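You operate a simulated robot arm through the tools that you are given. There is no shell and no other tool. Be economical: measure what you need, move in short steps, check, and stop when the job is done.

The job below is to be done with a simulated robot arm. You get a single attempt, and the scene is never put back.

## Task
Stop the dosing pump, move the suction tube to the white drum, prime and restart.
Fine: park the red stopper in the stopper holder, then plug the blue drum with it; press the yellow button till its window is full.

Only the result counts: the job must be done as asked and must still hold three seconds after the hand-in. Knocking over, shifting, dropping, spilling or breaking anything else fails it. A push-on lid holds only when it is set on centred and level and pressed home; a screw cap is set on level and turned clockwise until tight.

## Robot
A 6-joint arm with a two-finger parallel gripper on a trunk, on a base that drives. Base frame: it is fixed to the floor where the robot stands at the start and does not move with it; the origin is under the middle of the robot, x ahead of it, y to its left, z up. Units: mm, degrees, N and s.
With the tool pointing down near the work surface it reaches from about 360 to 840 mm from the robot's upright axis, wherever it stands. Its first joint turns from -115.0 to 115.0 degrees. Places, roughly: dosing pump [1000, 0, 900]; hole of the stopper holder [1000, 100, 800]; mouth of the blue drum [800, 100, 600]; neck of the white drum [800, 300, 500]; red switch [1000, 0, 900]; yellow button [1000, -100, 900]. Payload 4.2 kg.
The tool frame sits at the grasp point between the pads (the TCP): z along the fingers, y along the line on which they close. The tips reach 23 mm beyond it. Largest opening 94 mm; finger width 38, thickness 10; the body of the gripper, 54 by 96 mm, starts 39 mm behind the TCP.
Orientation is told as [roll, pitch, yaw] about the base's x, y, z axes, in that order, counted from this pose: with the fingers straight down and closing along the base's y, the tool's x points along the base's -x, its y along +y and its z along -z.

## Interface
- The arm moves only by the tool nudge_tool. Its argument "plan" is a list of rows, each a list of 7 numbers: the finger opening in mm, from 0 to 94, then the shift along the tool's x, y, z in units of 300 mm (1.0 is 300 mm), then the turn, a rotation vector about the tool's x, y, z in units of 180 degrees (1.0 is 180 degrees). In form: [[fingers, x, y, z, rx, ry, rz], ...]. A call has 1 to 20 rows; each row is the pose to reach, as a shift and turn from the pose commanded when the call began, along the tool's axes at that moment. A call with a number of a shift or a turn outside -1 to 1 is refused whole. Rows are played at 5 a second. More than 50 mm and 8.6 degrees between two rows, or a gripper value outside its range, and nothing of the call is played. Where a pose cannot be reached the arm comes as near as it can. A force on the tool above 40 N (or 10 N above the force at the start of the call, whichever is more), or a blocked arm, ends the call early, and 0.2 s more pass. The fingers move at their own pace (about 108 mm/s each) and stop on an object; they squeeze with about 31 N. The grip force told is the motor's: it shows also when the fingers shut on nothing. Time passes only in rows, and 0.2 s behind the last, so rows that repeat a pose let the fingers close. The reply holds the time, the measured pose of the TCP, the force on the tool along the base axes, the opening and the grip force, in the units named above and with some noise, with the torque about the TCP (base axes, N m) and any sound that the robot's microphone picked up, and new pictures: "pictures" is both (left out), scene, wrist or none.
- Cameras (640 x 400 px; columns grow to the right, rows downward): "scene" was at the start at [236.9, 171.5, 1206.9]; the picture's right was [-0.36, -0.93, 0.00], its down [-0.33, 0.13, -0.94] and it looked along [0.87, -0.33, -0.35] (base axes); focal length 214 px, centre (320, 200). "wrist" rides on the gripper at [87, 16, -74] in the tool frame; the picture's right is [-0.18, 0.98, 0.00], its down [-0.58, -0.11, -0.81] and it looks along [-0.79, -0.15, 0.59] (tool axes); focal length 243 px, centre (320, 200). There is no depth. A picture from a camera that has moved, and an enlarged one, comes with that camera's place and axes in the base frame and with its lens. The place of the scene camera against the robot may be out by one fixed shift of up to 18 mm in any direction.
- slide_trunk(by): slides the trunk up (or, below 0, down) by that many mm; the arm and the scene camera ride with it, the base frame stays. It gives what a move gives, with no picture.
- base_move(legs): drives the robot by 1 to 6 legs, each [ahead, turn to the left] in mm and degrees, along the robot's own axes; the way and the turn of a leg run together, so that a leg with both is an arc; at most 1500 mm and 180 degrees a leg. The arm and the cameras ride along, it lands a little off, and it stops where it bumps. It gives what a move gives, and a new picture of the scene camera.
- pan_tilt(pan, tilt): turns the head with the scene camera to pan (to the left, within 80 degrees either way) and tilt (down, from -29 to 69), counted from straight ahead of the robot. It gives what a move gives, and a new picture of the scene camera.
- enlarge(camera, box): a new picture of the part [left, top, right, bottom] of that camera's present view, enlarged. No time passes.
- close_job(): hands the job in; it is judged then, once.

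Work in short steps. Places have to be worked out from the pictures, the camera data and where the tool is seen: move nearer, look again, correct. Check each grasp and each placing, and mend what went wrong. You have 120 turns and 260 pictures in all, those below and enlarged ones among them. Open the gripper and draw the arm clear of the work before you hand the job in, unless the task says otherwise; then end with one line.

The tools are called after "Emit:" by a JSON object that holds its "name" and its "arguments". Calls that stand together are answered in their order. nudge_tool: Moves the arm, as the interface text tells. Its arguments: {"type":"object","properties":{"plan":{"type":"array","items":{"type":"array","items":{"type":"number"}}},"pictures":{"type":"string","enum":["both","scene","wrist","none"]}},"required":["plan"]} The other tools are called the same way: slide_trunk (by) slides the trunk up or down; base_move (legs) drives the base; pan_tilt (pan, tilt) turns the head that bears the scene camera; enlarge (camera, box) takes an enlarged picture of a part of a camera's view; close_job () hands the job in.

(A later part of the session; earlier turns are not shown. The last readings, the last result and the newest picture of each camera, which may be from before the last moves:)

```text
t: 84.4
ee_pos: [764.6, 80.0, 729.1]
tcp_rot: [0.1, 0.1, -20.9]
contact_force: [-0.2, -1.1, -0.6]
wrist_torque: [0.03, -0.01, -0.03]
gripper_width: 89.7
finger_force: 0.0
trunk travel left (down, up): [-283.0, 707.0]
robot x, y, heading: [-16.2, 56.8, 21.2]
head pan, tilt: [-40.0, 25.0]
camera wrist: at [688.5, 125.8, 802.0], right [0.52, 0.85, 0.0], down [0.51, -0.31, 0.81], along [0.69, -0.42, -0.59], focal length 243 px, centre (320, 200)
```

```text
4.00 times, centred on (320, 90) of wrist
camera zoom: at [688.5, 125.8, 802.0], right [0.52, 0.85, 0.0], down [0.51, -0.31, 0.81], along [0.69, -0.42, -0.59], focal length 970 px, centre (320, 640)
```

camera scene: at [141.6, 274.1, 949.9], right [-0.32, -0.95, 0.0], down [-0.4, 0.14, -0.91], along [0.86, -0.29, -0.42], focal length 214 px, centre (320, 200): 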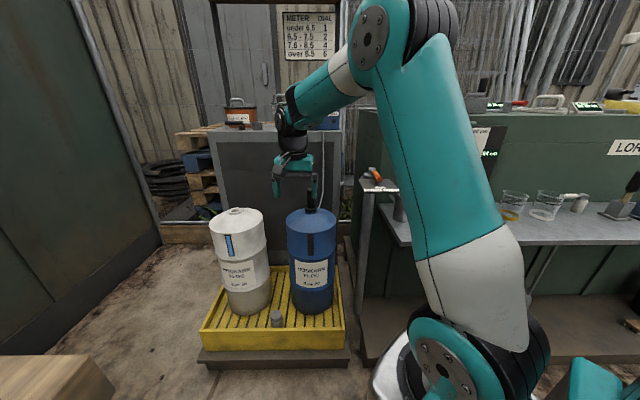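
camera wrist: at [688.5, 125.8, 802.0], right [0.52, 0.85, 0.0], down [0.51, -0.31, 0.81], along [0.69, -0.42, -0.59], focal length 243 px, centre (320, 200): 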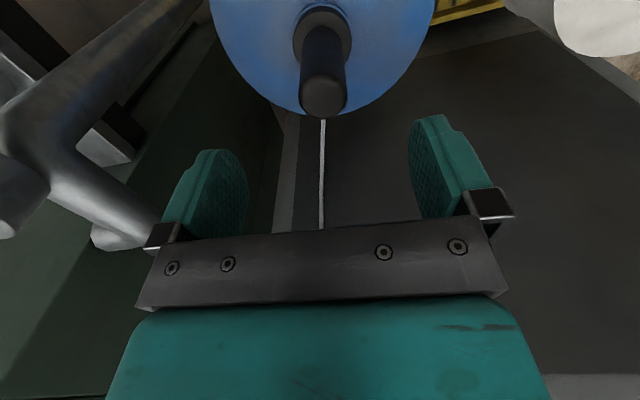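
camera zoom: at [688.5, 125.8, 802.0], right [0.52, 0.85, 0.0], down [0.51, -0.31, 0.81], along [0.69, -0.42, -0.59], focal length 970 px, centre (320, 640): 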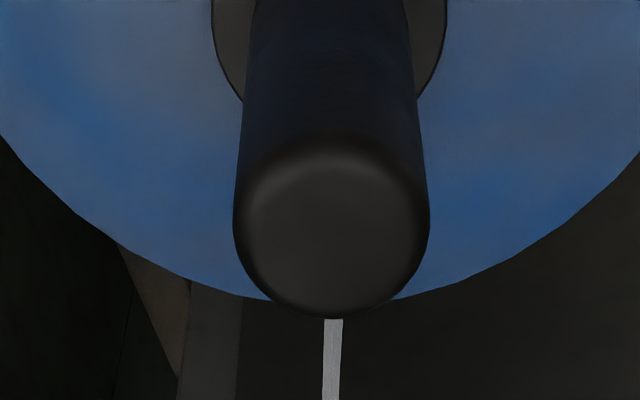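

Combining views, the lance axis is at about (757,85), its top at z ≈672 and the collar top at ≈605. I shift 9 mm back, 1.7 mm left, and descend to TCP z≈648, then grip.

Emit:
{"name": "nudge_tool", "arguments": {"plan": [[70, 0.01, 0.002, 0.005, 0, 0, 0], [70, 0.025, 0.005, 0.03, 0, 0, 0], [70, 0.03, 0.0057, 0.08, 0, 0, 0], [70, 0.03, 0.0057, 0.14, 0, 0, 0], [70, 0.03, 0.0057, 0.2, 0, 0, 0], [70, 0.03, 0.0057, 0.25, 0, 0, 0], [70, 0.03, 0.0057, 0.27, 0, 0, 0], [70, 0.03, 0.0057, 0.27, 0, 0, 0]], "pictures": "wrist"}}

```text
t: 86.2
ee_pos: [756.7, 85.1, 648.9]
tcp_rot: [-0.1, -0.1, -20.9]
contact_force: [-1.6, -1.1, 14.7]
wrist_torque: [0.11, 0.07, 0.03]
gripper_width: 70.2
finger_force: 0.0
trunk travel left (down, up): [-283.0, 707.0]
robot x, y, heading: [-15.2, 55.4, 21.5]
head pan, tilt: [-40.0, 25.0]
camera wrist: at [679.8, 130.6, 722.1], right [0.52, 0.85, 0.0], down [0.5, -0.31, 0.81], along [0.69, -0.42, -0.59], focal length 243 px, centre (320, 200)
```

wrist: 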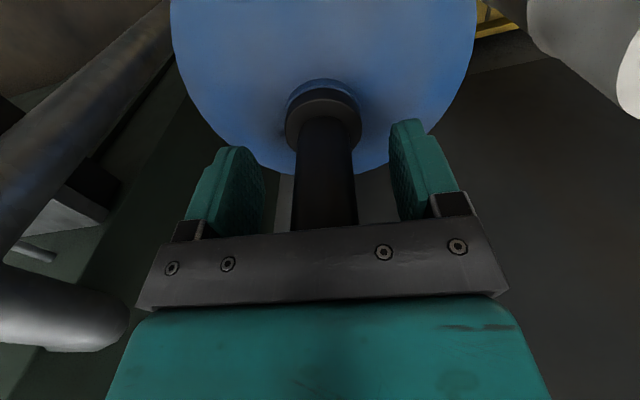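

The handle top touched the gripper's body (14.7 N), so it stands at about z 688, which puts the axis nearer (747,91). I rise 12 mm, shift 11 mm back and 2 mm left, then close.

Emit:
{"name": "nudge_tool", "arguments": {"plan": [[70, 0, 0, -0.015, 0, 0, 0], [70, 0.01, 0.002, -0.04, 0, 0, 0], [70, 0.025, 0.005, -0.04, 0, 0, 0], [70, 0.037, 0.007, -0.04, 0, 0, 0], [70, 0.037, 0.007, -0.04, 0, 0, 0]], "pictures": "wrist"}}

```text
t: 87.4
ee_pos: [746.5, 91.8, 659.0]
tcp_rot: [-0.1, 0.1, -21.0]
contact_force: [0.4, 0.5, -0.5]
wrist_torque: [-0.01, -0.05, -0.01]
gripper_width: 69.8
finger_force: 0.0
trunk travel left (down, up): [-283.0, 707.0]
robot x, y, heading: [-13.2, 59.2, 21.2]
head pan, tilt: [-40.0, 25.0]
camera wrist: at [670.5, 136.4, 732.9], right [0.52, 0.85, 0.0], down [0.51, -0.31, 0.81], along [0.69, -0.42, -0.59], focal length 243 px, centre (320, 200)
```

wrist: 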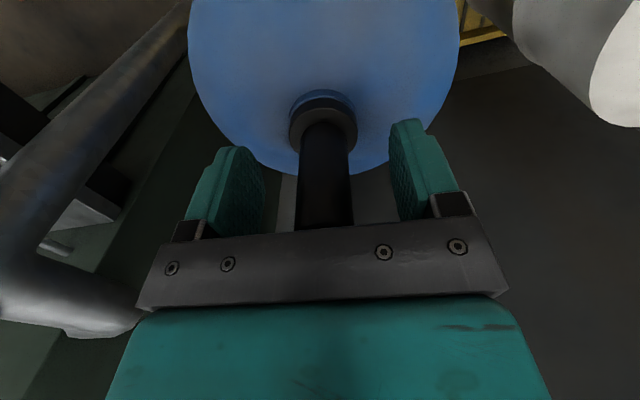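

The collar now projects on-axis at z≈608, so everything is consistent. I close on the handle.

Emit:
{"name": "nudge_tool", "arguments": {"plan": [[50, 0, 0, 0, 0, 0, 0], [30, 0, 0, 0, 0, 0, 0], [15, 0, 0, 0, 0, 0, 0], [15, 0, 0, 0, 0, 0, 0], [15, 0, 0, 0, 0, 0, 0]], "pictures": "none"}}

Emit:
{"name": "nudge_tool", "arguments": {"plan": [[15, 0, 0, -0.006, 0, 0, 0], [15, 0, 0, -0.014, 0, 0, 0], [15, 0, 0, -0.025, 0, 0, 0], [15, 0, 0, -0.05, 0, 0, 0], [15, 0, 0, -0.09, 0, 0, 0], [15, 0, 0, -0.15, 0, 0, 0], [15, 0, 0, -0.2, 0, 0, 0], [15, 0, 0, -0.22, 0, 0, 0]], "pictures": "both"}}

```text
t: 88.6
ee_pos: [746.7, 91.2, 659.3]
tcp_rot: [-0.1, 0.2, -21.0]
contact_force: [0.1, 1.7, 0.6]
wrist_torque: [0.08, -0.02, 0.05]
gripper_width: 24.9
finger_force: 31.0
trunk travel left (down, up): [-283.0, 707.0]
robot x, y, heading: [-14.9, 57.1, 21.4]
head pan, tilt: [-40.0, 25.0]
```

```text
t: 90.4
ee_pos: [745.5, 91.4, 725.8]
tcp_rot: [0.0, 0.1, -21.0]
contact_force: [-0.4, -1.0, -1.0]
wrist_torque: [-0.01, 0.02, 0.02]
gripper_width: 24.9
finger_force: 30.8
trunk travel left (down, up): [-283.0, 707.0]
robot x, y, heading: [-12.4, 54.9, 21.4]
head pan, tilt: [-40.0, 25.0]
camera scene: at [141.6, 274.1, 949.9], right [-0.32, -0.95, 0.0], down [-0.4, 0.14, -0.91], along [0.86, -0.29, -0.42], focal length 214 px, centre (320, 200)
camera wrist: at [670.2, 136.4, 799.0], right [0.52, 0.85, 0.0], down [0.51, -0.31, 0.81], along [0.69, -0.42, -0.59], focal length 243 px, centre (320, 200)
```

scene: 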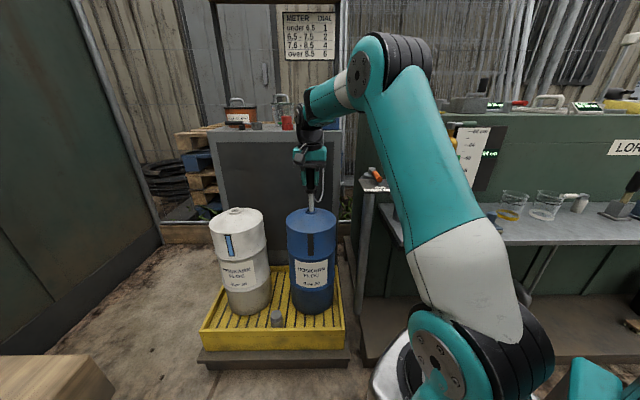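
wrist: 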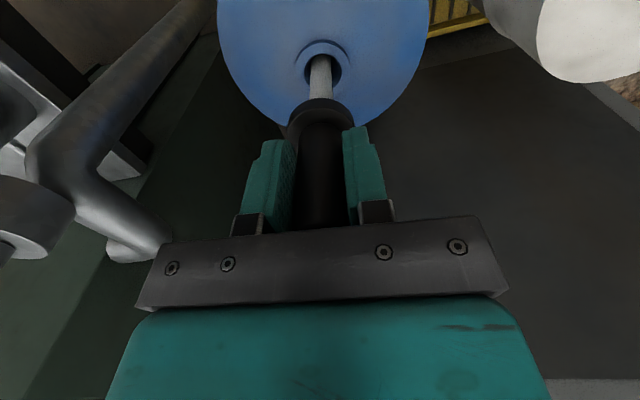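

The lance comes up straight with a grey tube under it. I lift with the trunk, which keeps the motion vertical, and check when the tube end clears.

Emit:
{"name": "slide_trunk", "arguments": {"by": 150}}

Emit:
{"name": "nudge_tool", "arguments": {"plan": [[15, 0, 0, 0, 0, 0, 0]], "pictures": "both"}}

```text
t: 92.2
ee_pos: [746.4, 91.7, 876.3]
tcp_rot: [-0.1, 0.2, -21.0]
contact_force: [-1.6, 0.1, -0.7]
wrist_torque: [0.03, -0.02, 0.0]
gripper_width: 24.7
finger_force: 30.9
trunk travel left (down, up): [-433.0, 557.0]
robot x, y, heading: [-14.1, 56.8, 21.4]
head pan, tilt: [-40.0, 25.0]
```

```text
t: 92.5
ee_pos: [746.4, 91.9, 874.7]
tcp_rot: [0.0, 0.1, -21.0]
contact_force: [0.8, 1.2, -1.0]
wrist_torque: [-0.02, 0.05, 0.0]
gripper_width: 24.9
finger_force: 31.1
trunk travel left (down, up): [-433.0, 557.0]
robot x, y, heading: [-13.9, 53.4, 21.3]
head pan, tilt: [-40.0, 25.0]
camera scene: at [141.7, 274.1, 1099.9], right [-0.32, -0.95, 0.0], down [-0.4, 0.14, -0.91], along [0.86, -0.29, -0.42], focal length 214 px, centre (320, 200)
camera wrist: at [670.2, 136.4, 948.7], right [0.52, 0.85, 0.0], down [0.51, -0.31, 0.81], along [0.69, -0.42, -0.59], focal length 243 px, centre (320, 200)
```

scene: 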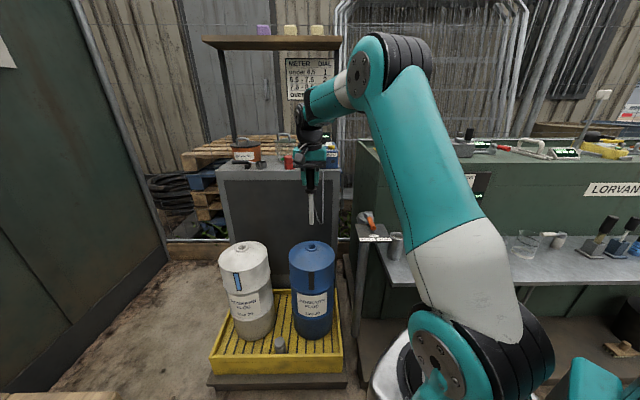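
wrist: 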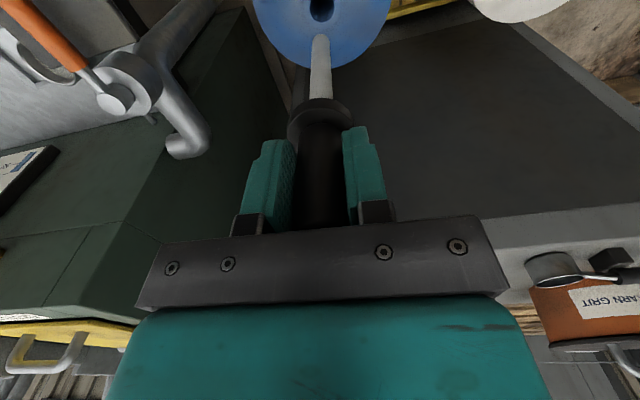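

The tube is clear of the drum. I enlarge to find its lower end and the hose.

Emit:
{"name": "enlarge", "arguments": {"camera": "scene", "box": [216, 140, 376, 240]}}

Emit:
{"name": "enlarge", "arguments": {"camera": "wrist", "box": [240, 0, 400, 100]}}

```text
4.00 times, centred on (296, 190) of scene
camera zoom: at [141.7, 274.1, 1099.9], right [-0.32, -0.95, 0.0], down [-0.4, 0.14, -0.91], along [0.86, -0.29, -0.42], focal length 858 px, centre (416, 240)
```

zoom: 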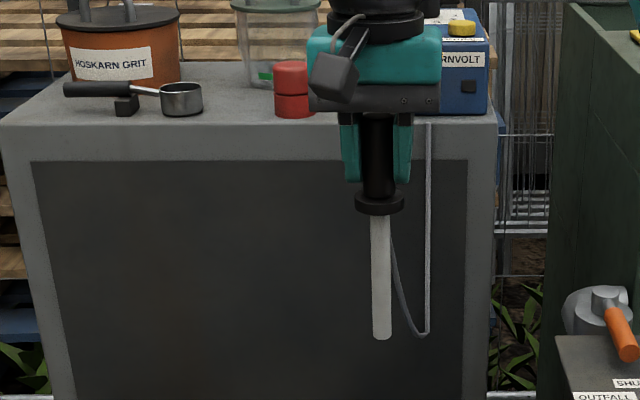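

```text
4.00 times, centred on (320, 50) of wrist
camera zoom: at [670.2, 136.4, 948.7], right [0.52, 0.85, 0.0], down [0.51, -0.31, 0.81], along [0.69, -0.42, -0.59], focal length 970 px, centre (320, 800)
```

zoom: 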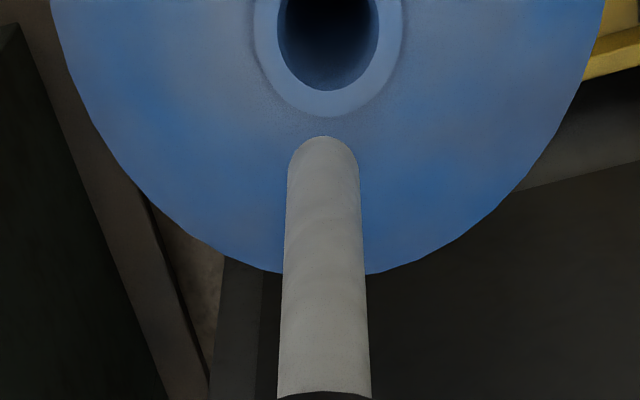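

The tube hangs about 180 mm below the TCP, and the hose has slack. I note that the blue hole shows at wrist pixel (322,9) when the lance is aligned above it at z 875, and I will match that over the white drum. First I raise the trunk 70, lower the arm 70, then move across.

Emit:
{"name": "slide_trunk", "arguments": {"by": 70}}

Emit:
{"name": "nudge_tool", "arguments": {"plan": [[15, 0, 0, 0.005, 0, 0, 0], [15, 0, 0.01, 0.03, 0, 0, 0], [15, 0, 0.05, 0.07, 0, 0, 0], [15, 0, 0.12, 0.12, 0, 0, 0], [15, 0.0, 0.22, 0.17, 0, 0, 0], [15, 0.005, 0.33, 0.21, 0, 0, 0], [15, 0.01, 0.45, 0.233, 0, 0, 0], [15, 0.013, 0.56, 0.233, 0, 0, 0], [15, 0.016, 0.66, 0.233, 0, 0, 0], [15, 0.018, 0.74, 0.233, 0, 0, 0], [15, 0.02, 0.8, 0.233, 0, 0, 0], [15, 0.02, 0.825, 0.233, 0, 0, 0], [15, 0.02, 0.829, 0.233, 0, 0, 0], [15, 0.02, 0.829, 0.233, 0, 0, 0]], "pictures": "both"}}

Emit:
{"name": "enlarge", "arguments": {"camera": "wrist", "box": [240, 0, 400, 100]}}

```text
t: 93.6
ee_pos: [746.4, 91.7, 945.1]
tcp_rot: [0.0, 0.1, -21.0]
contact_force: [0.5, 0.2, -1.4]
wrist_torque: [-0.03, 0.0, -0.02]
gripper_width: 25.0
finger_force: 30.9
trunk travel left (down, up): [-503.0, 487.0]
robot x, y, heading: [-14.4, 57.2, 21.3]
head pan, tilt: [-40.0, 25.0]
```

```text
t: 96.6
ee_pos: [821.6, 323.7, 872.5]
tcp_rot: [0.0, 0.1, -20.9]
contact_force: [-0.5, 0.0, -0.5]
wrist_torque: [-0.02, -0.02, 0.02]
gripper_width: 25.0
finger_force: 31.4
out of reach, approached as far as the arm can: row 12, 13, 14
trunk travel left (down, up): [-503.0, 487.0]
robot x, y, heading: [-16.1, 53.9, 21.1]
head pan, tilt: [-40.0, 25.0]
camera scene: at [141.7, 274.2, 1169.9], right [-0.32, -0.95, 0.0], down [-0.4, 0.14, -0.91], along [0.86, -0.29, -0.42], focal length 214 px, centre (320, 200)
camera wrist: at [745.3, 367.8, 946.3], right [0.52, 0.85, 0.0], down [0.51, -0.31, 0.81], along [0.69, -0.42, -0.59], focal length 243 px, centre (320, 200)
```

scene: 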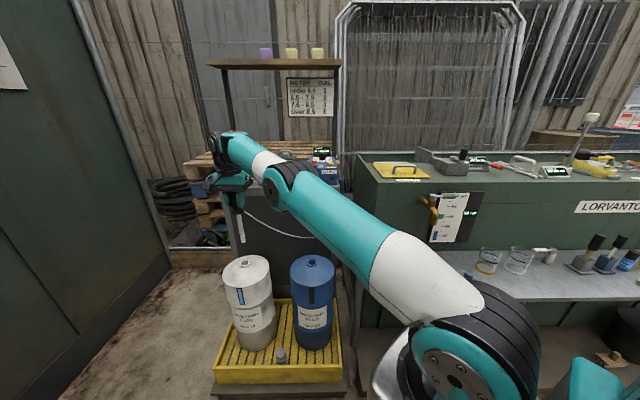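
wrist: 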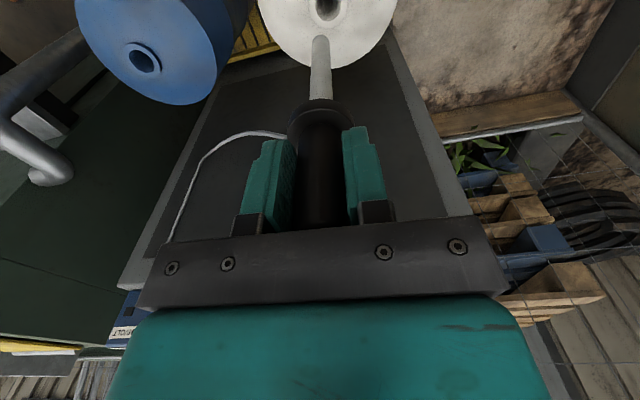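

```text
4.00 times, centred on (320, 50) of wrist
camera zoom: at [745.3, 367.8, 946.3], right [0.52, 0.85, 0.0], down [0.51, -0.31, 0.81], along [0.69, -0.42, -0.59], focal length 970 px, centre (320, 800)
```

zoom: 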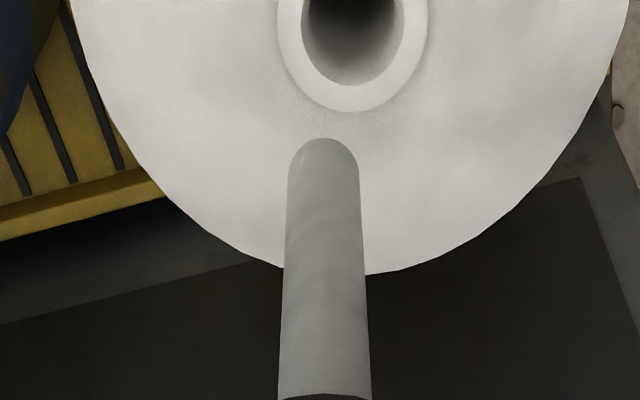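

Compared with the reference, the white hole appears about 7 mm to the left of the tube (tool +y) and 2 mm nearer. I correct while lowering 40 mm, which also brings the arm back into reach.

Emit:
{"name": "nudge_tool", "arguments": {"plan": [[15, 0, 0, 0.01, 0, 0, 0], [15, 0.0, 0.005, 0.05, 0, 0, 0], [15, 0.003, 0.013, 0.1, 0, 0, 0], [15, 0.006, 0.023, 0.13, 0, 0, 0], [15, 0.006, 0.023, 0.135, 0, 0, 0], [15, 0.006, 0.023, 0.135, 0, 0, 0]], "pictures": "wrist"}}

Emit:
{"name": "enlarge", "arguments": {"camera": "wrist", "box": [240, 0, 400, 100]}}

Emit:
{"name": "enlarge", "arguments": {"camera": "scene", "box": [200, 190, 296, 290]}}

```text
t: 98.0
ee_pos: [821.9, 329.0, 832.2]
tcp_rot: [0.1, 0.1, -21.0]
contact_force: [-0.6, 0.1, -0.9]
wrist_torque: [-0.02, -0.01, 0.01]
gripper_width: 25.2
finger_force: 31.1
trunk travel left (down, up): [-503.0, 487.0]
robot x, y, heading: [-15.2, 58.0, 21.3]
head pan, tilt: [-40.0, 25.0]
camera wrist: at [746.4, 374.7, 905.9], right [0.52, 0.85, 0.0], down [0.51, -0.31, 0.81], along [0.69, -0.42, -0.59], focal length 243 px, centre (320, 200)
```

wrist: 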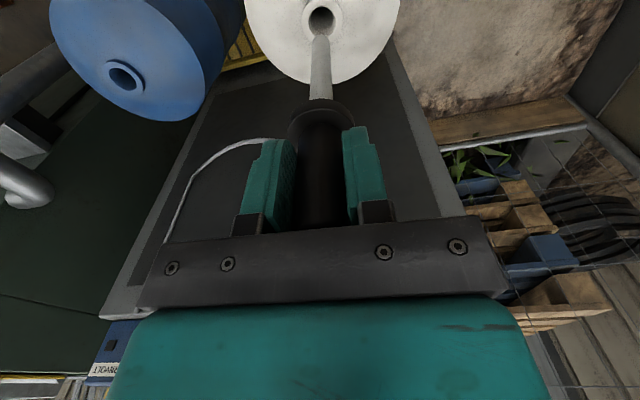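

```text
4.00 times, centred on (320, 50) of wrist
camera zoom: at [746.4, 374.7, 905.9], right [0.52, 0.85, 0.0], down [0.51, -0.31, 0.81], along [0.69, -0.42, -0.59], focal length 970 px, centre (320, 800)
```

zoom: 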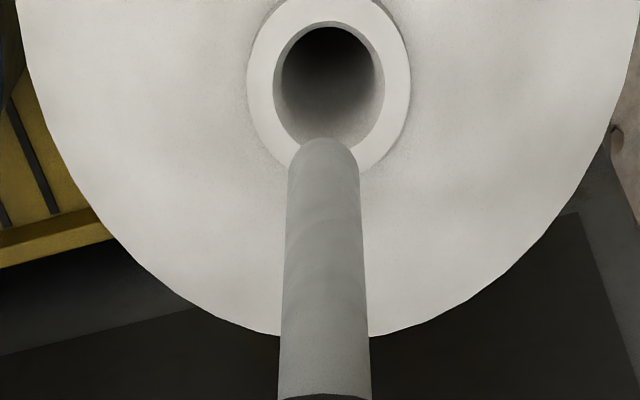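

```text
4.00 times, centred on (248, 240) of scene
camera zoom: at [141.7, 274.1, 1169.9], right [-0.32, -0.95, 0.0], down [-0.4, 0.14, -0.91], along [0.86, -0.29, -0.42], focal length 858 px, centre (608, 40)
```

zoom: 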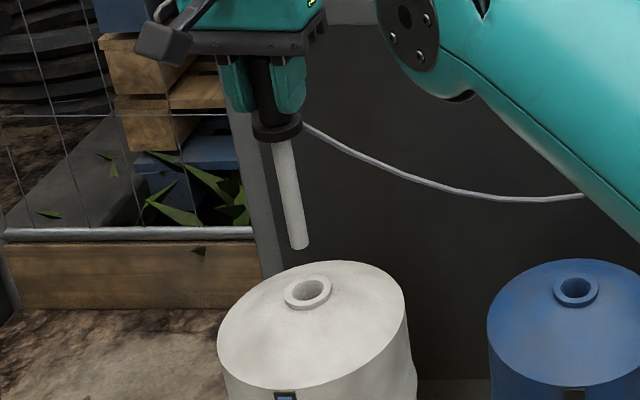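

The hole is laterally aligned with about 1 mm residual, and its ~29 mm width gives the tube ample clearance. I descend into the neck.

Emit:
{"name": "nudge_tool", "arguments": {"plan": [[15, 0.003, 0.002, 0.01, 0, 0, 0], [15, 0.003, 0.002, 0.06, 0, 0, 0], [15, 0.003, 0.002, 0.13, 0, 0, 0], [15, 0.003, 0.002, 0.2, 0, 0, 0], [15, 0.003, 0.002, 0.26, 0, 0, 0], [15, 0.003, 0.002, 0.31, 0, 0, 0], [15, 0.003, 0.002, 0.34, 0, 0, 0], [15, 0.003, 0.002, 0.35, 0, 0, 0]], "pictures": "both"}}

Emit:
{"name": "enlarge", "arguments": {"camera": "wrist", "box": [240, 40, 400, 140]}}

```text
t: 99.8
ee_pos: [821.4, 330.8, 727.7]
tcp_rot: [-0.1, 0.1, -21.1]
contact_force: [0.7, -0.3, -1.3]
wrist_torque: [-0.01, -0.01, -0.02]
gripper_width: 24.9
finger_force: 30.9
trunk travel left (down, up): [-503.0, 487.0]
robot x, y, heading: [-16.3, 58.0, 21.0]
head pan, tilt: [-40.0, 25.0]
camera scene: at [141.7, 274.1, 1169.9], right [-0.32, -0.95, 0.0], down [-0.4, 0.14, -0.91], along [0.86, -0.29, -0.42], focal length 214 px, centre (320, 200)
camera wrist: at [745.2, 375.9, 800.6], right [0.52, 0.85, 0.0], down [0.51, -0.31, 0.81], along [0.69, -0.42, -0.59], focal length 243 px, centre (320, 200)
```

scene: 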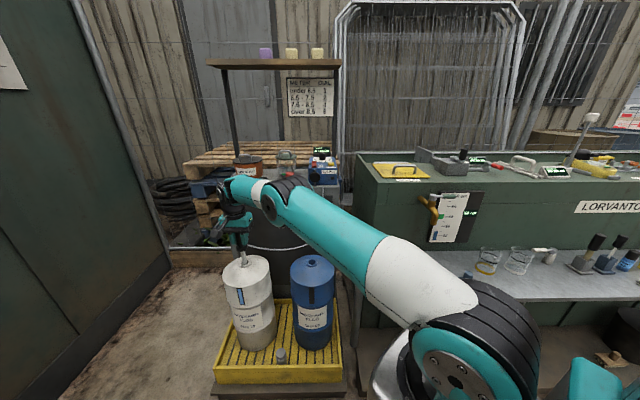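
wrist: 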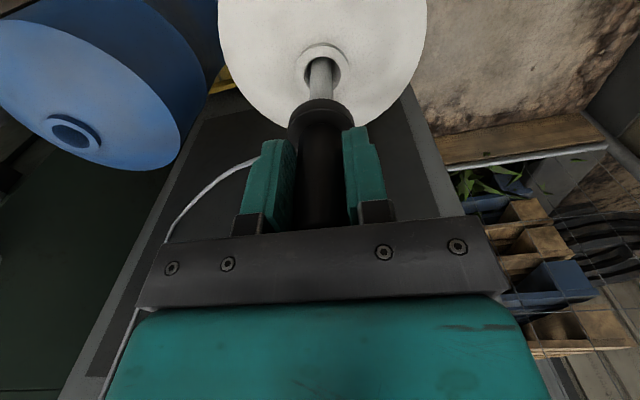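

```text
4.00 times, centred on (320, 90) of wrist
camera zoom: at [745.2, 375.9, 800.6], right [0.52, 0.85, 0.0], down [0.51, -0.31, 0.81], along [0.69, -0.42, -0.59], focal length 970 px, centre (320, 640)
```

zoom: 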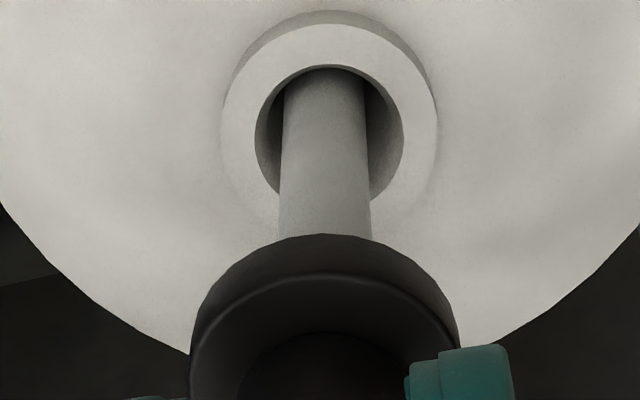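

The tube is inside the hole. I lower further, slowing near the seating height (TCP about 660).

Emit:
{"name": "nudge_tool", "arguments": {"plan": [[15, 0, 0, 0.01, 0, 0, 0], [15, 0, 0, 0.05, 0, 0, 0], [15, 0, 0, 0.1, 0, 0, 0], [15, 0, 0, 0.14, 0, 0, 0], [15, 0, 0, 0.17, 0, 0, 0], [15, 0, 0, 0.185, 0, 0, 0], [15, 0, 0, 0.19, 0, 0, 0]], "pictures": "wrist"}}

Emit:
{"name": "enlarge", "arguments": {"camera": "wrist", "box": [240, 60, 400, 160]}}

Emit:
{"name": "enlarge", "arguments": {"camera": "scene", "box": [200, 220, 296, 280]}}

```text
t: 101.4
ee_pos: [821.3, 329.2, 670.8]
tcp_rot: [0.0, 0.1, -21.0]
contact_force: [0.2, 0.0, -0.9]
wrist_torque: [-0.02, -0.01, 0.0]
gripper_width: 25.0
finger_force: 31.1
trunk travel left (down, up): [-503.0, 487.0]
robot x, y, heading: [-11.2, 58.8, 21.2]
head pan, tilt: [-40.0, 25.0]
camera wrist: at [745.6, 375.6, 743.9], right [0.52, 0.85, 0.0], down [0.51, -0.31, 0.81], along [0.69, -0.42, -0.59], focal length 243 px, centre (320, 200)
```

wrist: 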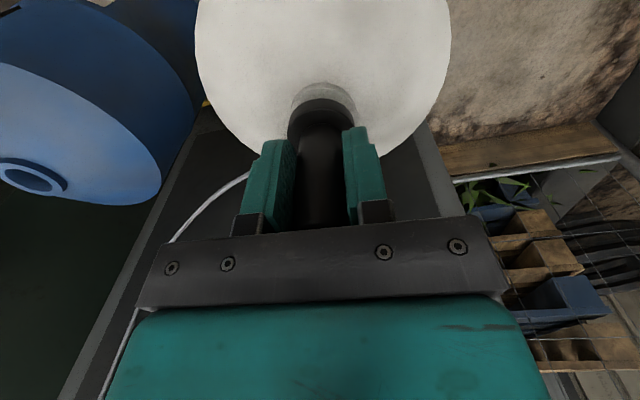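

```text
4.00 times, centred on (320, 110) of wrist
camera zoom: at [745.6, 375.6, 743.9], right [0.52, 0.85, 0.0], down [0.51, -0.31, 0.81], along [0.69, -0.42, -0.59], focal length 970 px, centre (320, 560)
```

zoom: 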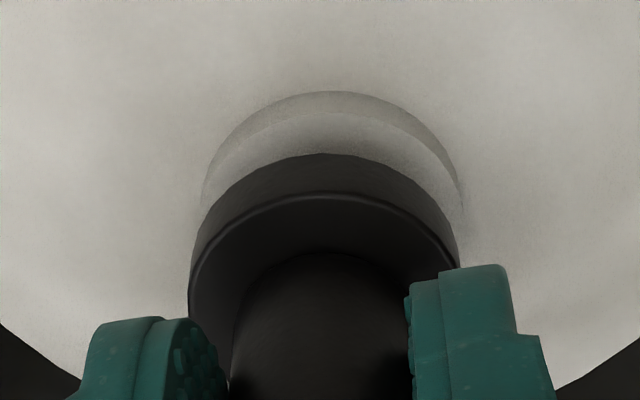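

```text
6.67 times, centred on (248, 250) of scene
camera zoom: at [141.7, 274.1, 1169.9], right [-0.32, -0.95, 0.0], down [-0.4, 0.14, -0.91], along [0.86, -0.29, -0.42], focal length 1430 px, centre (800, -133)
```

zoom: 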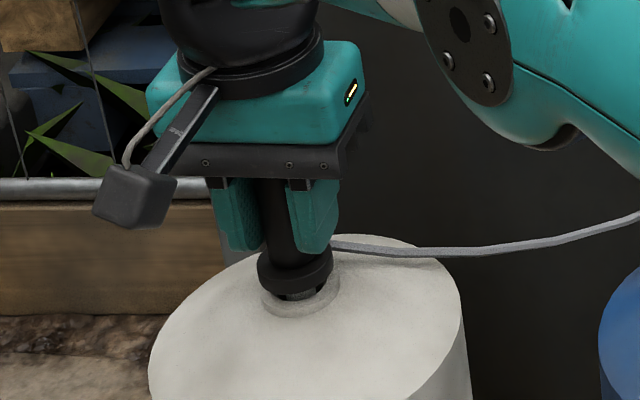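

The collar is about 1.3 mm off toward tool −y relative to the neck ring. I correct that and lower until it seats.

Emit:
{"name": "nudge_tool", "arguments": {"plan": [[15, 0, 0.002, 0, 0, 0, 0], [15, 0, 0.0043, 0.005, 0, 0, 0], [15, 0, 0.0043, 0.015, 0, 0, 0], [15, 0, 0.0043, 0.025, 0, 0, 0], [15, 0, 0.0043, 0.034, 0, 0, 0], [15, 0, 0.0043, 0.042, 0, 0, 0], [15, 0, 0.0043, 0.05, 0, 0, 0]], "pictures": "wrist"}}

Emit:
{"name": "enlarge", "arguments": {"camera": "wrist", "box": [240, 60, 400, 160]}}

Emit:
{"name": "enlarge", "arguments": {"camera": "scene", "box": [200, 220, 296, 280]}}

```text
t: 103.0
ee_pos: [823.5, 333.2, 658.5]
tcp_rot: [0.2, -0.2, -20.9]
contact_force: [-6.9, -3.2, 26.5]
wrist_torque: [-0.43, 0.52, -0.12]
gripper_width: 24.8
finger_force: 30.8
trunk travel left (down, up): [-503.0, 487.0]
robot x, y, heading: [-14.3, 59.4, 21.4]
head pan, tilt: [-40.0, 25.0]
camera wrist: at [745.7, 377.0, 733.0], right [0.52, 0.85, 0.0], down [0.5, -0.31, 0.81], along [0.69, -0.42, -0.59], focal length 243 px, centre (320, 200)
```

wrist: 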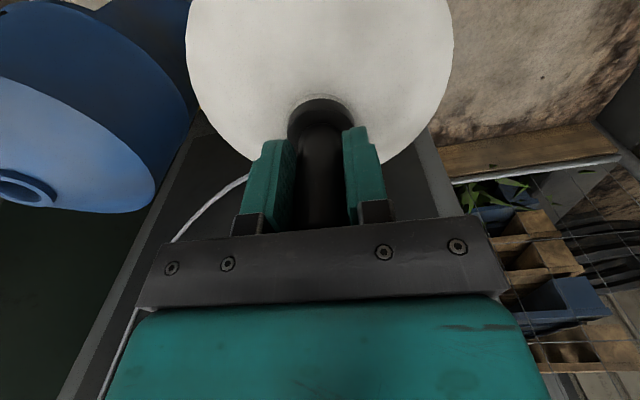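

```text
4.00 times, centred on (320, 110) of wrist
camera zoom: at [745.7, 377.0, 733.0], right [0.52, 0.85, 0.0], down [0.5, -0.31, 0.81], along [0.69, -0.42, -0.59], focal length 970 px, centre (320, 560)
```

zoom: 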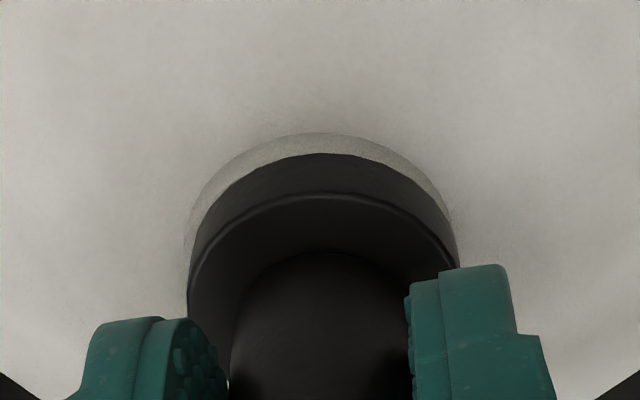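

```text
6.67 times, centred on (248, 250) of scene
camera zoom: at [140.4, 273.7, 1170.7], right [-0.32, -0.95, 0.0], down [-0.4, 0.14, -0.91], along [0.86, -0.29, -0.42], focal length 1430 px, centre (800, -133)
```

zoom: 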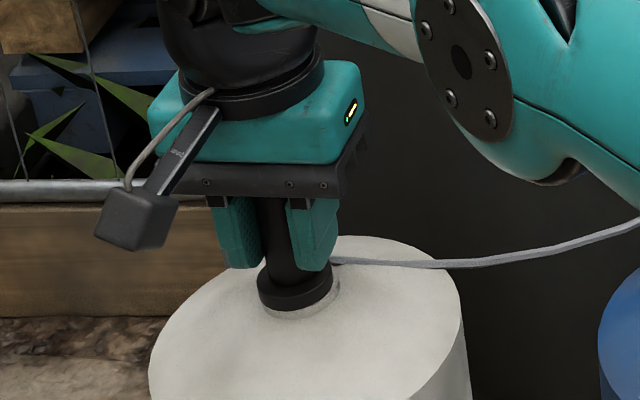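

TCP z 658.5 with 26 N upward matches the seating height it had on the blue drum, so the collar is on the rim. I release and raise clear.

Emit:
{"name": "nudge_tool", "arguments": {"plan": [[15, 0, 0, -0.006, 0, 0, 0], [30, 0, 0, -0.006, 0, 0, 0], [50, 0, 0, -0.006, 0, 0, 0], [60, 0, 0, -0.006, 0, 0, 0], [60, 0, 0, -0.03, 0, 0, 0], [60, 0, 0, -0.08, 0, 0, 0], [60, 0, 0, -0.15, 0, 0, 0], [60, 0, 0, -0.22, 0, 0, 0], [60, 0, 0, -0.28, 0, 0, 0], [60, 0, 0, -0.3, 0, 0, 0]], "pictures": "both"}}

Emit:
{"name": "enlarge", "arguments": {"camera": "wrist", "box": [240, 20, 400, 120]}}

Emit:
{"name": "enlarge", "arguments": {"camera": "scene", "box": [200, 220, 360, 320]}}

```text
t: 105.2
ee_pos: [821.2, 331.9, 745.3]
tcp_rot: [0.0, 0.0, -21.0]
contact_force: [-0.6, 0.3, 0.7]
wrist_torque: [0.0, 0.0, 0.03]
gripper_width: 60.0
finger_force: 0.0
trunk travel left (down, up): [-503.0, 487.0]
robot x, y, heading: [-15.1, 56.5, 21.2]
head pan, tilt: [-40.0, 25.0]
camera scene: at [141.7, 274.1, 1169.9], right [-0.32, -0.95, 0.0], down [-0.4, 0.14, -0.91], along [0.86, -0.29, -0.42], focal length 214 px, centre (320, 200)
camera wrist: at [746.0, 376.6, 819.4], right [0.52, 0.85, 0.0], down [0.51, -0.31, 0.81], along [0.69, -0.42, -0.59], focal length 243 px, centre (320, 200)
```

scene: 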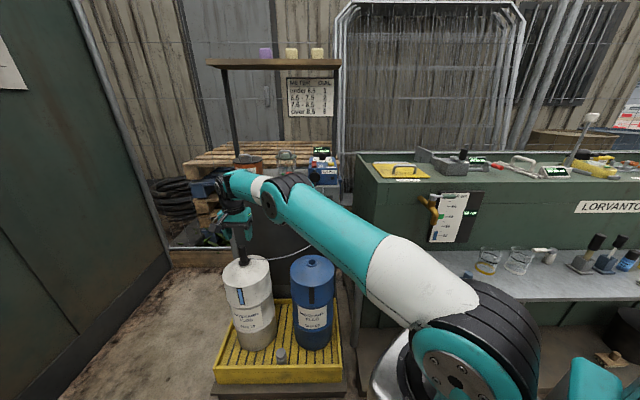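
wrist: 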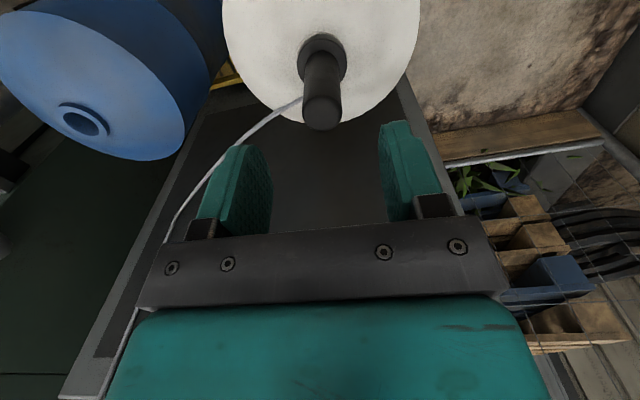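

```text
4.00 times, centred on (320, 70) of wrist
camera zoom: at [746.0, 376.6, 819.4], right [0.52, 0.85, 0.0], down [0.51, -0.31, 0.81], along [0.69, -0.42, -0.59], focal length 970 px, centre (320, 720)
```

zoom: 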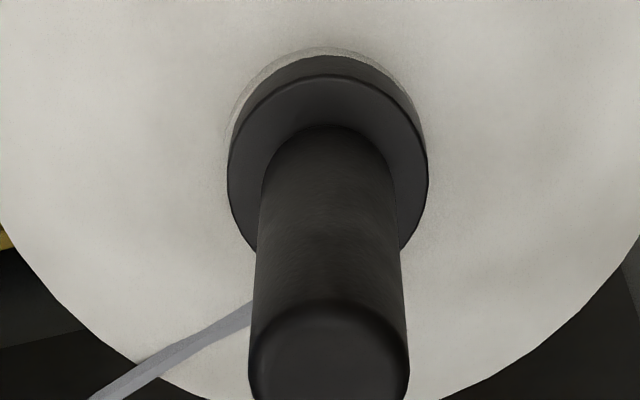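

```text
4.00 times, centred on (280, 270) of scene
camera zoom: at [141.7, 274.1, 1169.9], right [-0.32, -0.95, 0.0], down [-0.4, 0.14, -0.91], along [0.86, -0.29, -0.42], focal length 858 px, centre (480, -80)
```

zoom: 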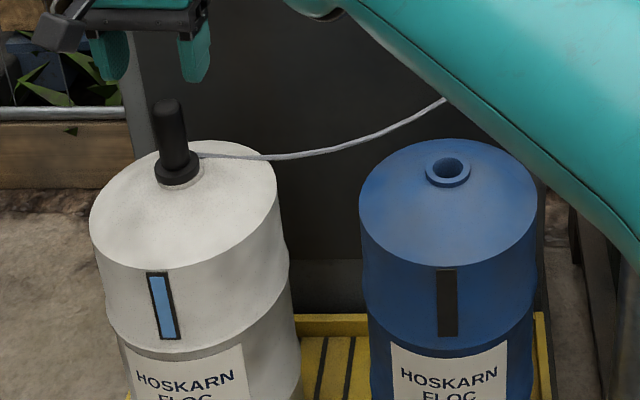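

The lance stands in the white neck with its collar seated, and the blue drum's mouth is free. Next I fetch the stopper: raise the trunk 280 mm, move right, then forward over the holder.

Emit:
{"name": "slide_trunk", "arguments": {"by": 280}}

Emit:
{"name": "nudge_tool", "arguments": {"plan": [[60, 0, -0.01, 0, 0, 0, 0], [60, 0, -0.05, 0, 0, 0, 0], [60, 0, -0.13, 0, 0, 0, 0], [60, -0.02, -0.23, 0, 0, 0, 0], [60, -0.06, -0.33, 0, 0, 0, 0], [60, -0.13, -0.42, 0, 0, 0, 0], [60, -0.23, -0.48, 0.0, 0, 0, 0], [60, -0.34, -0.497, 0.03, 0, 0, 0], [60, -0.45, -0.497, 0.08, 0, 0, 0], [60, -0.55, -0.497, 0.14, 0, 0, 0], [60, -0.62, -0.497, 0.18, 0, 0, 0], [60, -0.65, -0.497, 0.2, 0, 0, 0], [60, -0.65, -0.497, 0.2, 0, 0, 0]], "pictures": "both"}}

```text
t: 108.1
ee_pos: [821.9, 331.4, 1025.0]
tcp_rot: [-0.1, 0.2, -21.1]
contact_force: [-0.3, -0.1, -0.1]
wrist_torque: [0.04, 0.02, 0.01]
gripper_width: 59.8
finger_force: 0.0
trunk travel left (down, up): [-783.0, 207.0]
robot x, y, heading: [-10.3, 56.7, 21.2]
head pan, tilt: [-40.0, 25.0]
```

```text
t: 110.9
ee_pos: [895.5, 118.0, 969.5]
tcp_rot: [0.0, 0.1, -21.0]
contact_force: [-0.6, 0.3, -0.1]
wrist_torque: [0.02, -0.01, 0.0]
gripper_width: 60.2
finger_force: 0.0
out of reach, approached as far as the arm can: row 10, 11, 12, 13
trunk travel left (down, up): [-783.0, 207.0]
robot x, y, heading: [-12.9, 54.0, 21.4]
head pan, tilt: [-40.0, 25.0]
camera scene: at [141.7, 274.2, 1449.9], right [-0.32, -0.95, 0.0], down [-0.4, 0.14, -0.91], along [0.86, -0.29, -0.42], focal length 214 px, centre (320, 200)
camera wrist: at [819.1, 162.1, 1043.2], right [0.52, 0.85, 0.0], down [0.5, -0.31, 0.81], along [0.69, -0.42, -0.59], focal length 243 px, centre (320, 200)
```

scene: 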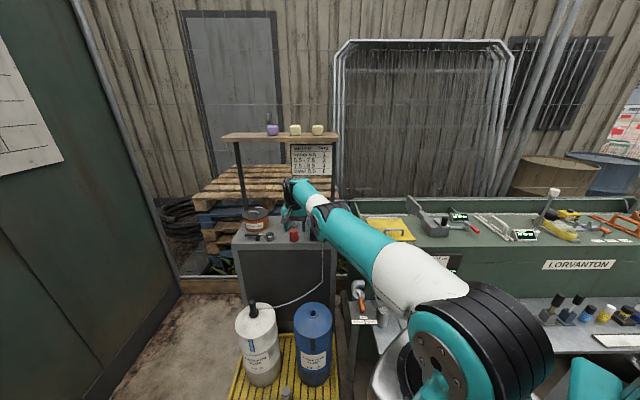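
wrist: 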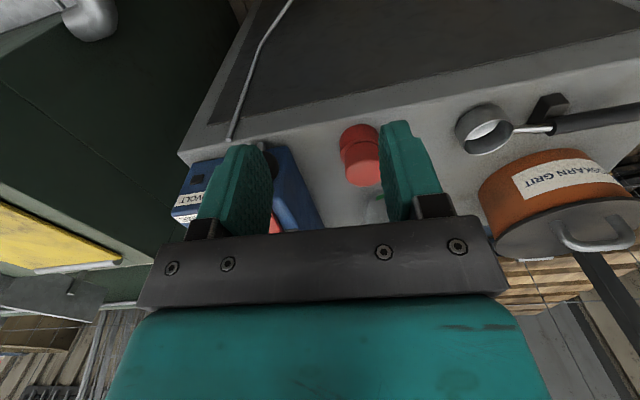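

The arm is at full stretch here, so the base must go forward again for the cabinet. I pull the arm back a little and drive 100 mm ahead.

Emit:
{"name": "nudge_tool", "arguments": {"plan": [[60, 0.01, 0, 0, 0, 0, 0], [60, 0.05, -0.02, -0.02, 0, 0, 0], [60, 0.12, -0.05, -0.05, 0, 0, 0], [60, 0.2, -0.08, -0.08, 0, 0, 0], [60, 0.26, -0.1, -0.1, 0, 0, 0], [60, 0.28, -0.1, -0.1, 0, 0, 0]], "pictures": "none"}}

Emit:
{"name": "base_move", "arguments": {"legs": [[100, 0]]}}

Emit:
{"name": "slide_trunk", "arguments": {"by": -100}}

Emit:
{"name": "nudge_tool", "arguments": {"plan": [[60, 0, 0, 0, 0, 0, 0]], "pictures": "wrist"}}

```text
t: 112.3
ee_pos: [806.5, 118.1, 999.7]
tcp_rot: [0.0, 0.1, -21.1]
contact_force: [0.3, 0.9, 0.0]
wrist_torque: [-0.03, -0.01, 0.01]
gripper_width: 59.9
finger_force: 0.1
trunk travel left (down, up): [-783.0, 207.0]
robot x, y, heading: [-16.7, 55.8, 21.4]
head pan, tilt: [-40.0, 25.0]
```

```text
t: 113.4
ee_pos: [900.8, 154.8, 1000.0]
tcp_rot: [0.0, 0.2, -21.0]
contact_force: [-0.4, -0.4, -0.5]
wrist_torque: [-0.03, 0.0, 0.0]
gripper_width: 59.9
finger_force: 0.1
trunk travel left (down, up): [-783.0, 207.0]
robot x, y, heading: [81.6, 94.0, 21.6]
head pan, tilt: [-40.0, 25.0]
camera scene: at [235.5, 310.7, 1449.9], right [-0.32, -0.95, 0.0], down [-0.4, 0.14, -0.91], along [0.86, -0.29, -0.42], focal length 214 px, centre (320, 200)
```

scene: 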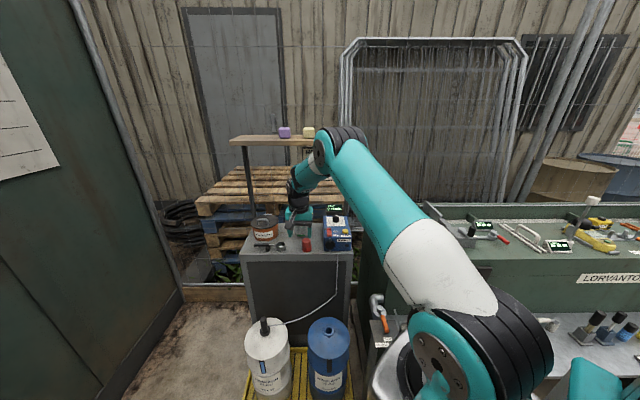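

```text
t: 114.7
ee_pos: [900.5, 155.8, 901.0]
tcp_rot: [0.0, 0.1, -21.1]
contact_force: [-0.4, 0.3, -0.9]
wrist_torque: [-0.02, -0.05, -0.05]
gripper_width: 60.0
finger_force: 0.1
trunk travel left (down, up): [-683.0, 307.0]
robot x, y, heading: [77.7, 96.2, 21.3]
head pan, tilt: [-40.0, 25.0]
```

```text
t: 115.1
ee_pos: [899.3, 155.3, 899.5]
tcp_rot: [0.0, 0.1, -21.1]
contact_force: [-1.0, 0.5, -0.1]
wrist_torque: [0.01, -0.02, -0.02]
gripper_width: 59.8
finger_force: 0.1
trunk travel left (down, up): [-683.0, 307.0]
robot x, y, heading: [83.5, 93.3, 21.3]
head pan, tilt: [-40.0, 25.0]
camera wrist: at [824.4, 200.1, 973.9], right [0.52, 0.85, 0.0], down [0.51, -0.31, 0.81], along [0.69, -0.42, -0.59], focal length 243 px, centre (320, 200)
```

wrist: 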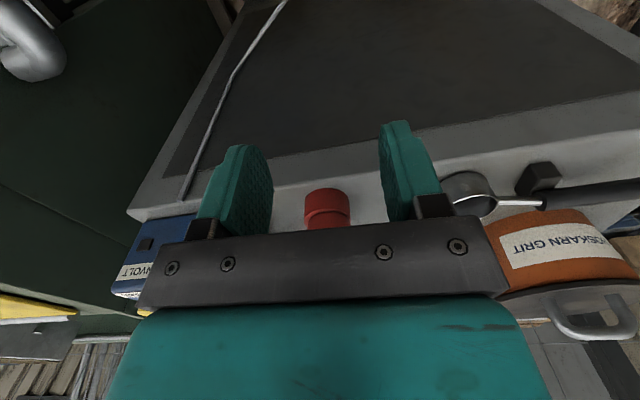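

I raise to z 940 and move over the stopper in the holder.

Emit:
{"name": "nudge_tool", "arguments": {"plan": [[70, 0, 0, -0.02, 0, 0, 0], [70, -0.01, 0, -0.08, 0, 0, 0], [70, -0.05, -0.01, -0.13, 0, 0, 0], [70, -0.12, -0.02, -0.135, 0, 0, 0], [70, -0.2, -0.03, -0.135, 0, 0, 0], [70, -0.27, -0.04, -0.135, 0, 0, 0], [70, -0.32, -0.043, -0.135, 0, 0, 0], [70, -0.331, -0.043, -0.135, 0, 0, 0], [70, -0.331, -0.043, -0.135, 0, 0, 0]], "pictures": "wrist"}}

Emit:
{"name": "enlarge", "arguments": {"camera": "wrist", "box": [240, 80, 400, 180]}}

```text
t: 117.1
ee_pos: [988.6, 106.9, 940.3]
tcp_rot: [-0.1, 0.1, -21.0]
contact_force: [-0.4, -0.2, -0.5]
wrist_torque: [-0.02, 0.0, 0.03]
gripper_width: 70.1
finger_force: 0.0
trunk travel left (down, up): [-683.0, 307.0]
robot x, y, heading: [76.8, 94.8, 21.6]
head pan, tilt: [-40.0, 25.0]
camera wrist: at [912.2, 152.5, 1014.1], right [0.52, 0.85, 0.0], down [0.51, -0.31, 0.81], along [0.69, -0.42, -0.59], focal length 243 px, centre (320, 200)
```

wrist: 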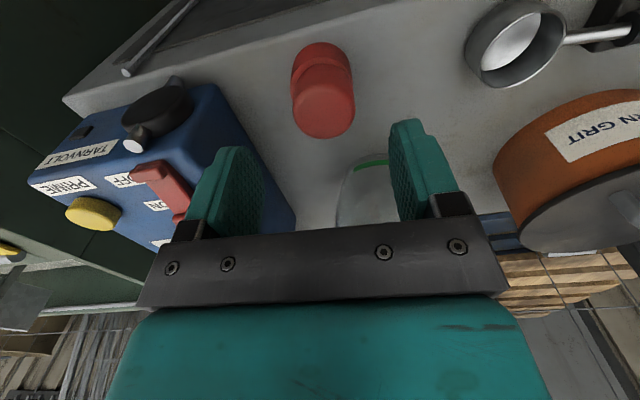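

```text
4.00 times, centred on (320, 130) of wrist
camera zoom: at [912.2, 152.5, 1014.1], right [0.52, 0.85, 0.0], down [0.51, -0.31, 0.81], along [0.69, -0.42, -0.59], focal length 970 px, centre (320, 480)
```

zoom: 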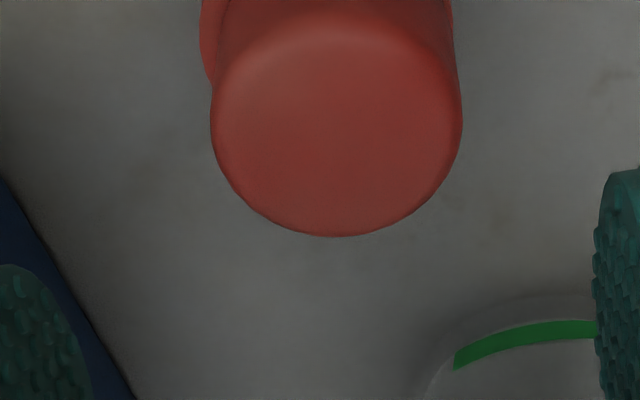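

The stopper cap is about 2.5 mm off in tool y and ~4 mm nearer in x. I correct, lower to TCP z≈891 and grip.

Emit:
{"name": "nudge_tool", "arguments": {"plan": [[70, 0.004, 0.003, 0.01, 0, 0, 0], [70, 0.012, 0.008, 0.05, 0, 0, 0], [70, 0.013, 0.0083, 0.1, 0, 0, 0], [70, 0.013, 0.0083, 0.145, 0, 0, 0], [70, 0.013, 0.0083, 0.163, 0, 0, 0], [70, 0.013, 0.0083, 0.163, 0, 0, 0], [50, 0.013, 0.0083, 0.163, 0, 0, 0], [30, 0.013, 0.0083, 0.163, 0, 0, 0], [28, 0.013, 0.0083, 0.163, 0, 0, 0], [28, 0.013, 0.0083, 0.163, 0, 0, 0]], "pictures": "wrist"}}

Emit:
{"name": "enlarge", "arguments": {"camera": "scene", "box": [272, 200, 352, 250]}}

```text
t: 119.3
ee_pos: [987.3, 111.2, 891.2]
tcp_rot: [0.1, 0.2, -21.1]
contact_force: [0.0, -0.1, 0.4]
wrist_torque: [0.01, -0.01, -0.02]
gripper_width: 35.8
finger_force: 31.0
trunk travel left (down, up): [-683.0, 307.0]
robot x, y, heading: [78.1, 93.4, 21.5]
head pan, tilt: [-40.0, 25.0]
camera wrist: at [909.7, 156.2, 965.2], right [0.52, 0.85, 0.0], down [0.51, -0.31, 0.81], along [0.69, -0.42, -0.59], focal length 243 px, centre (320, 200)
```

wrist: 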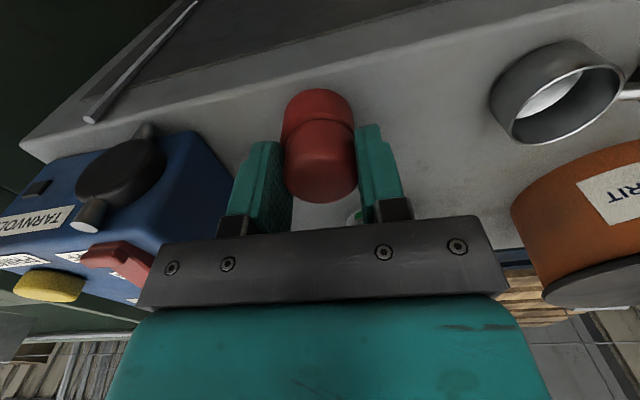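

```text
8.00 times, centred on (312, 225) of scene
camera zoom: at [235.5, 310.7, 1349.9], right [-0.32, -0.95, 0.0], down [-0.4, 0.14, -0.91], along [0.86, -0.29, -0.42], focal length 1716 px, centre (384, 0)
```

zoom: 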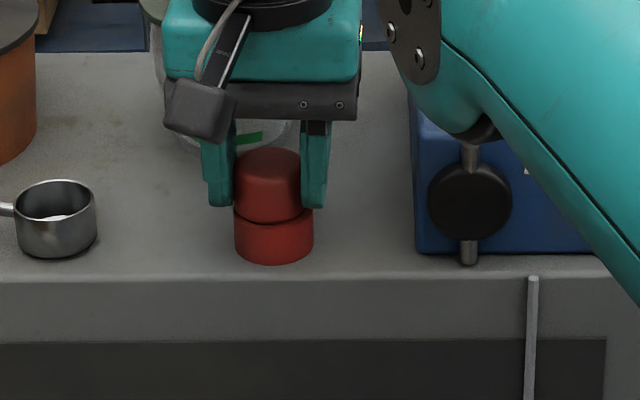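

Gripped. I lift it out and pull back, then reverse the base 100 mm.

Emit:
{"name": "nudge_tool", "arguments": {"plan": [[28, 0, 0, -0.01, 0, 0, 0], [28, 0, 0, -0.03, 0, 0, 0], [28, 0, 0, -0.08, 0, 0, 0], [28, 0, 0, -0.15, 0, 0, 0], [28, 0.02, 0, -0.23, 0, 0, 0], [28, 0.06, 0, -0.3, 0, 0, 0], [28, 0.14, 0, -0.34, 0, 0, 0], [28, 0.24, 0, -0.36, 0, 0, 0], [28, 0.35, 0, -0.36, 0, 0, 0], [28, 0.46, 0, -0.36, 0, 0, 0], [28, 0.53, 0, -0.36, 0, 0, 0], [28, 0.55, 0, -0.36, 0, 0, 0]], "pictures": "none"}}

Emit:
{"name": "base_move", "arguments": {"legs": [[-100, 0]]}}

```text
t: 121.9
ee_pos: [831.4, 171.2, 998.8]
tcp_rot: [0.0, 0.1, -21.1]
contact_force: [0.4, -0.7, -0.8]
wrist_torque: [-0.01, 0.01, -0.01]
gripper_width: 36.1
finger_force: 30.9
trunk travel left (down, up): [-683.0, 307.0]
robot x, y, heading: [75.7, 96.5, 21.2]
head pan, tilt: [-40.0, 25.0]
```

```text
t: 123.1
ee_pos: [737.7, 132.1, 1001.0]
tcp_rot: [0.0, 0.2, -21.2]
contact_force: [0.5, 0.0, -0.8]
wrist_torque: [0.0, 0.01, -0.03]
gripper_width: 35.8
finger_force: 31.9
trunk travel left (down, up): [-683.0, 307.0]
robot x, y, heading: [-14.4, 58.9, 21.3]
head pan, tilt: [-40.0, 25.0]
camera scene: at [141.0, 273.7, 1349.9], right [-0.32, -0.95, 0.0], down [-0.4, 0.14, -0.91], along [0.86, -0.29, -0.42], focal length 214 px, centre (320, 200)
```

scene: 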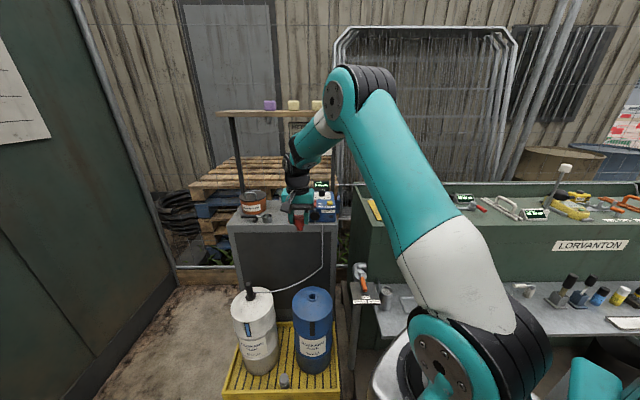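

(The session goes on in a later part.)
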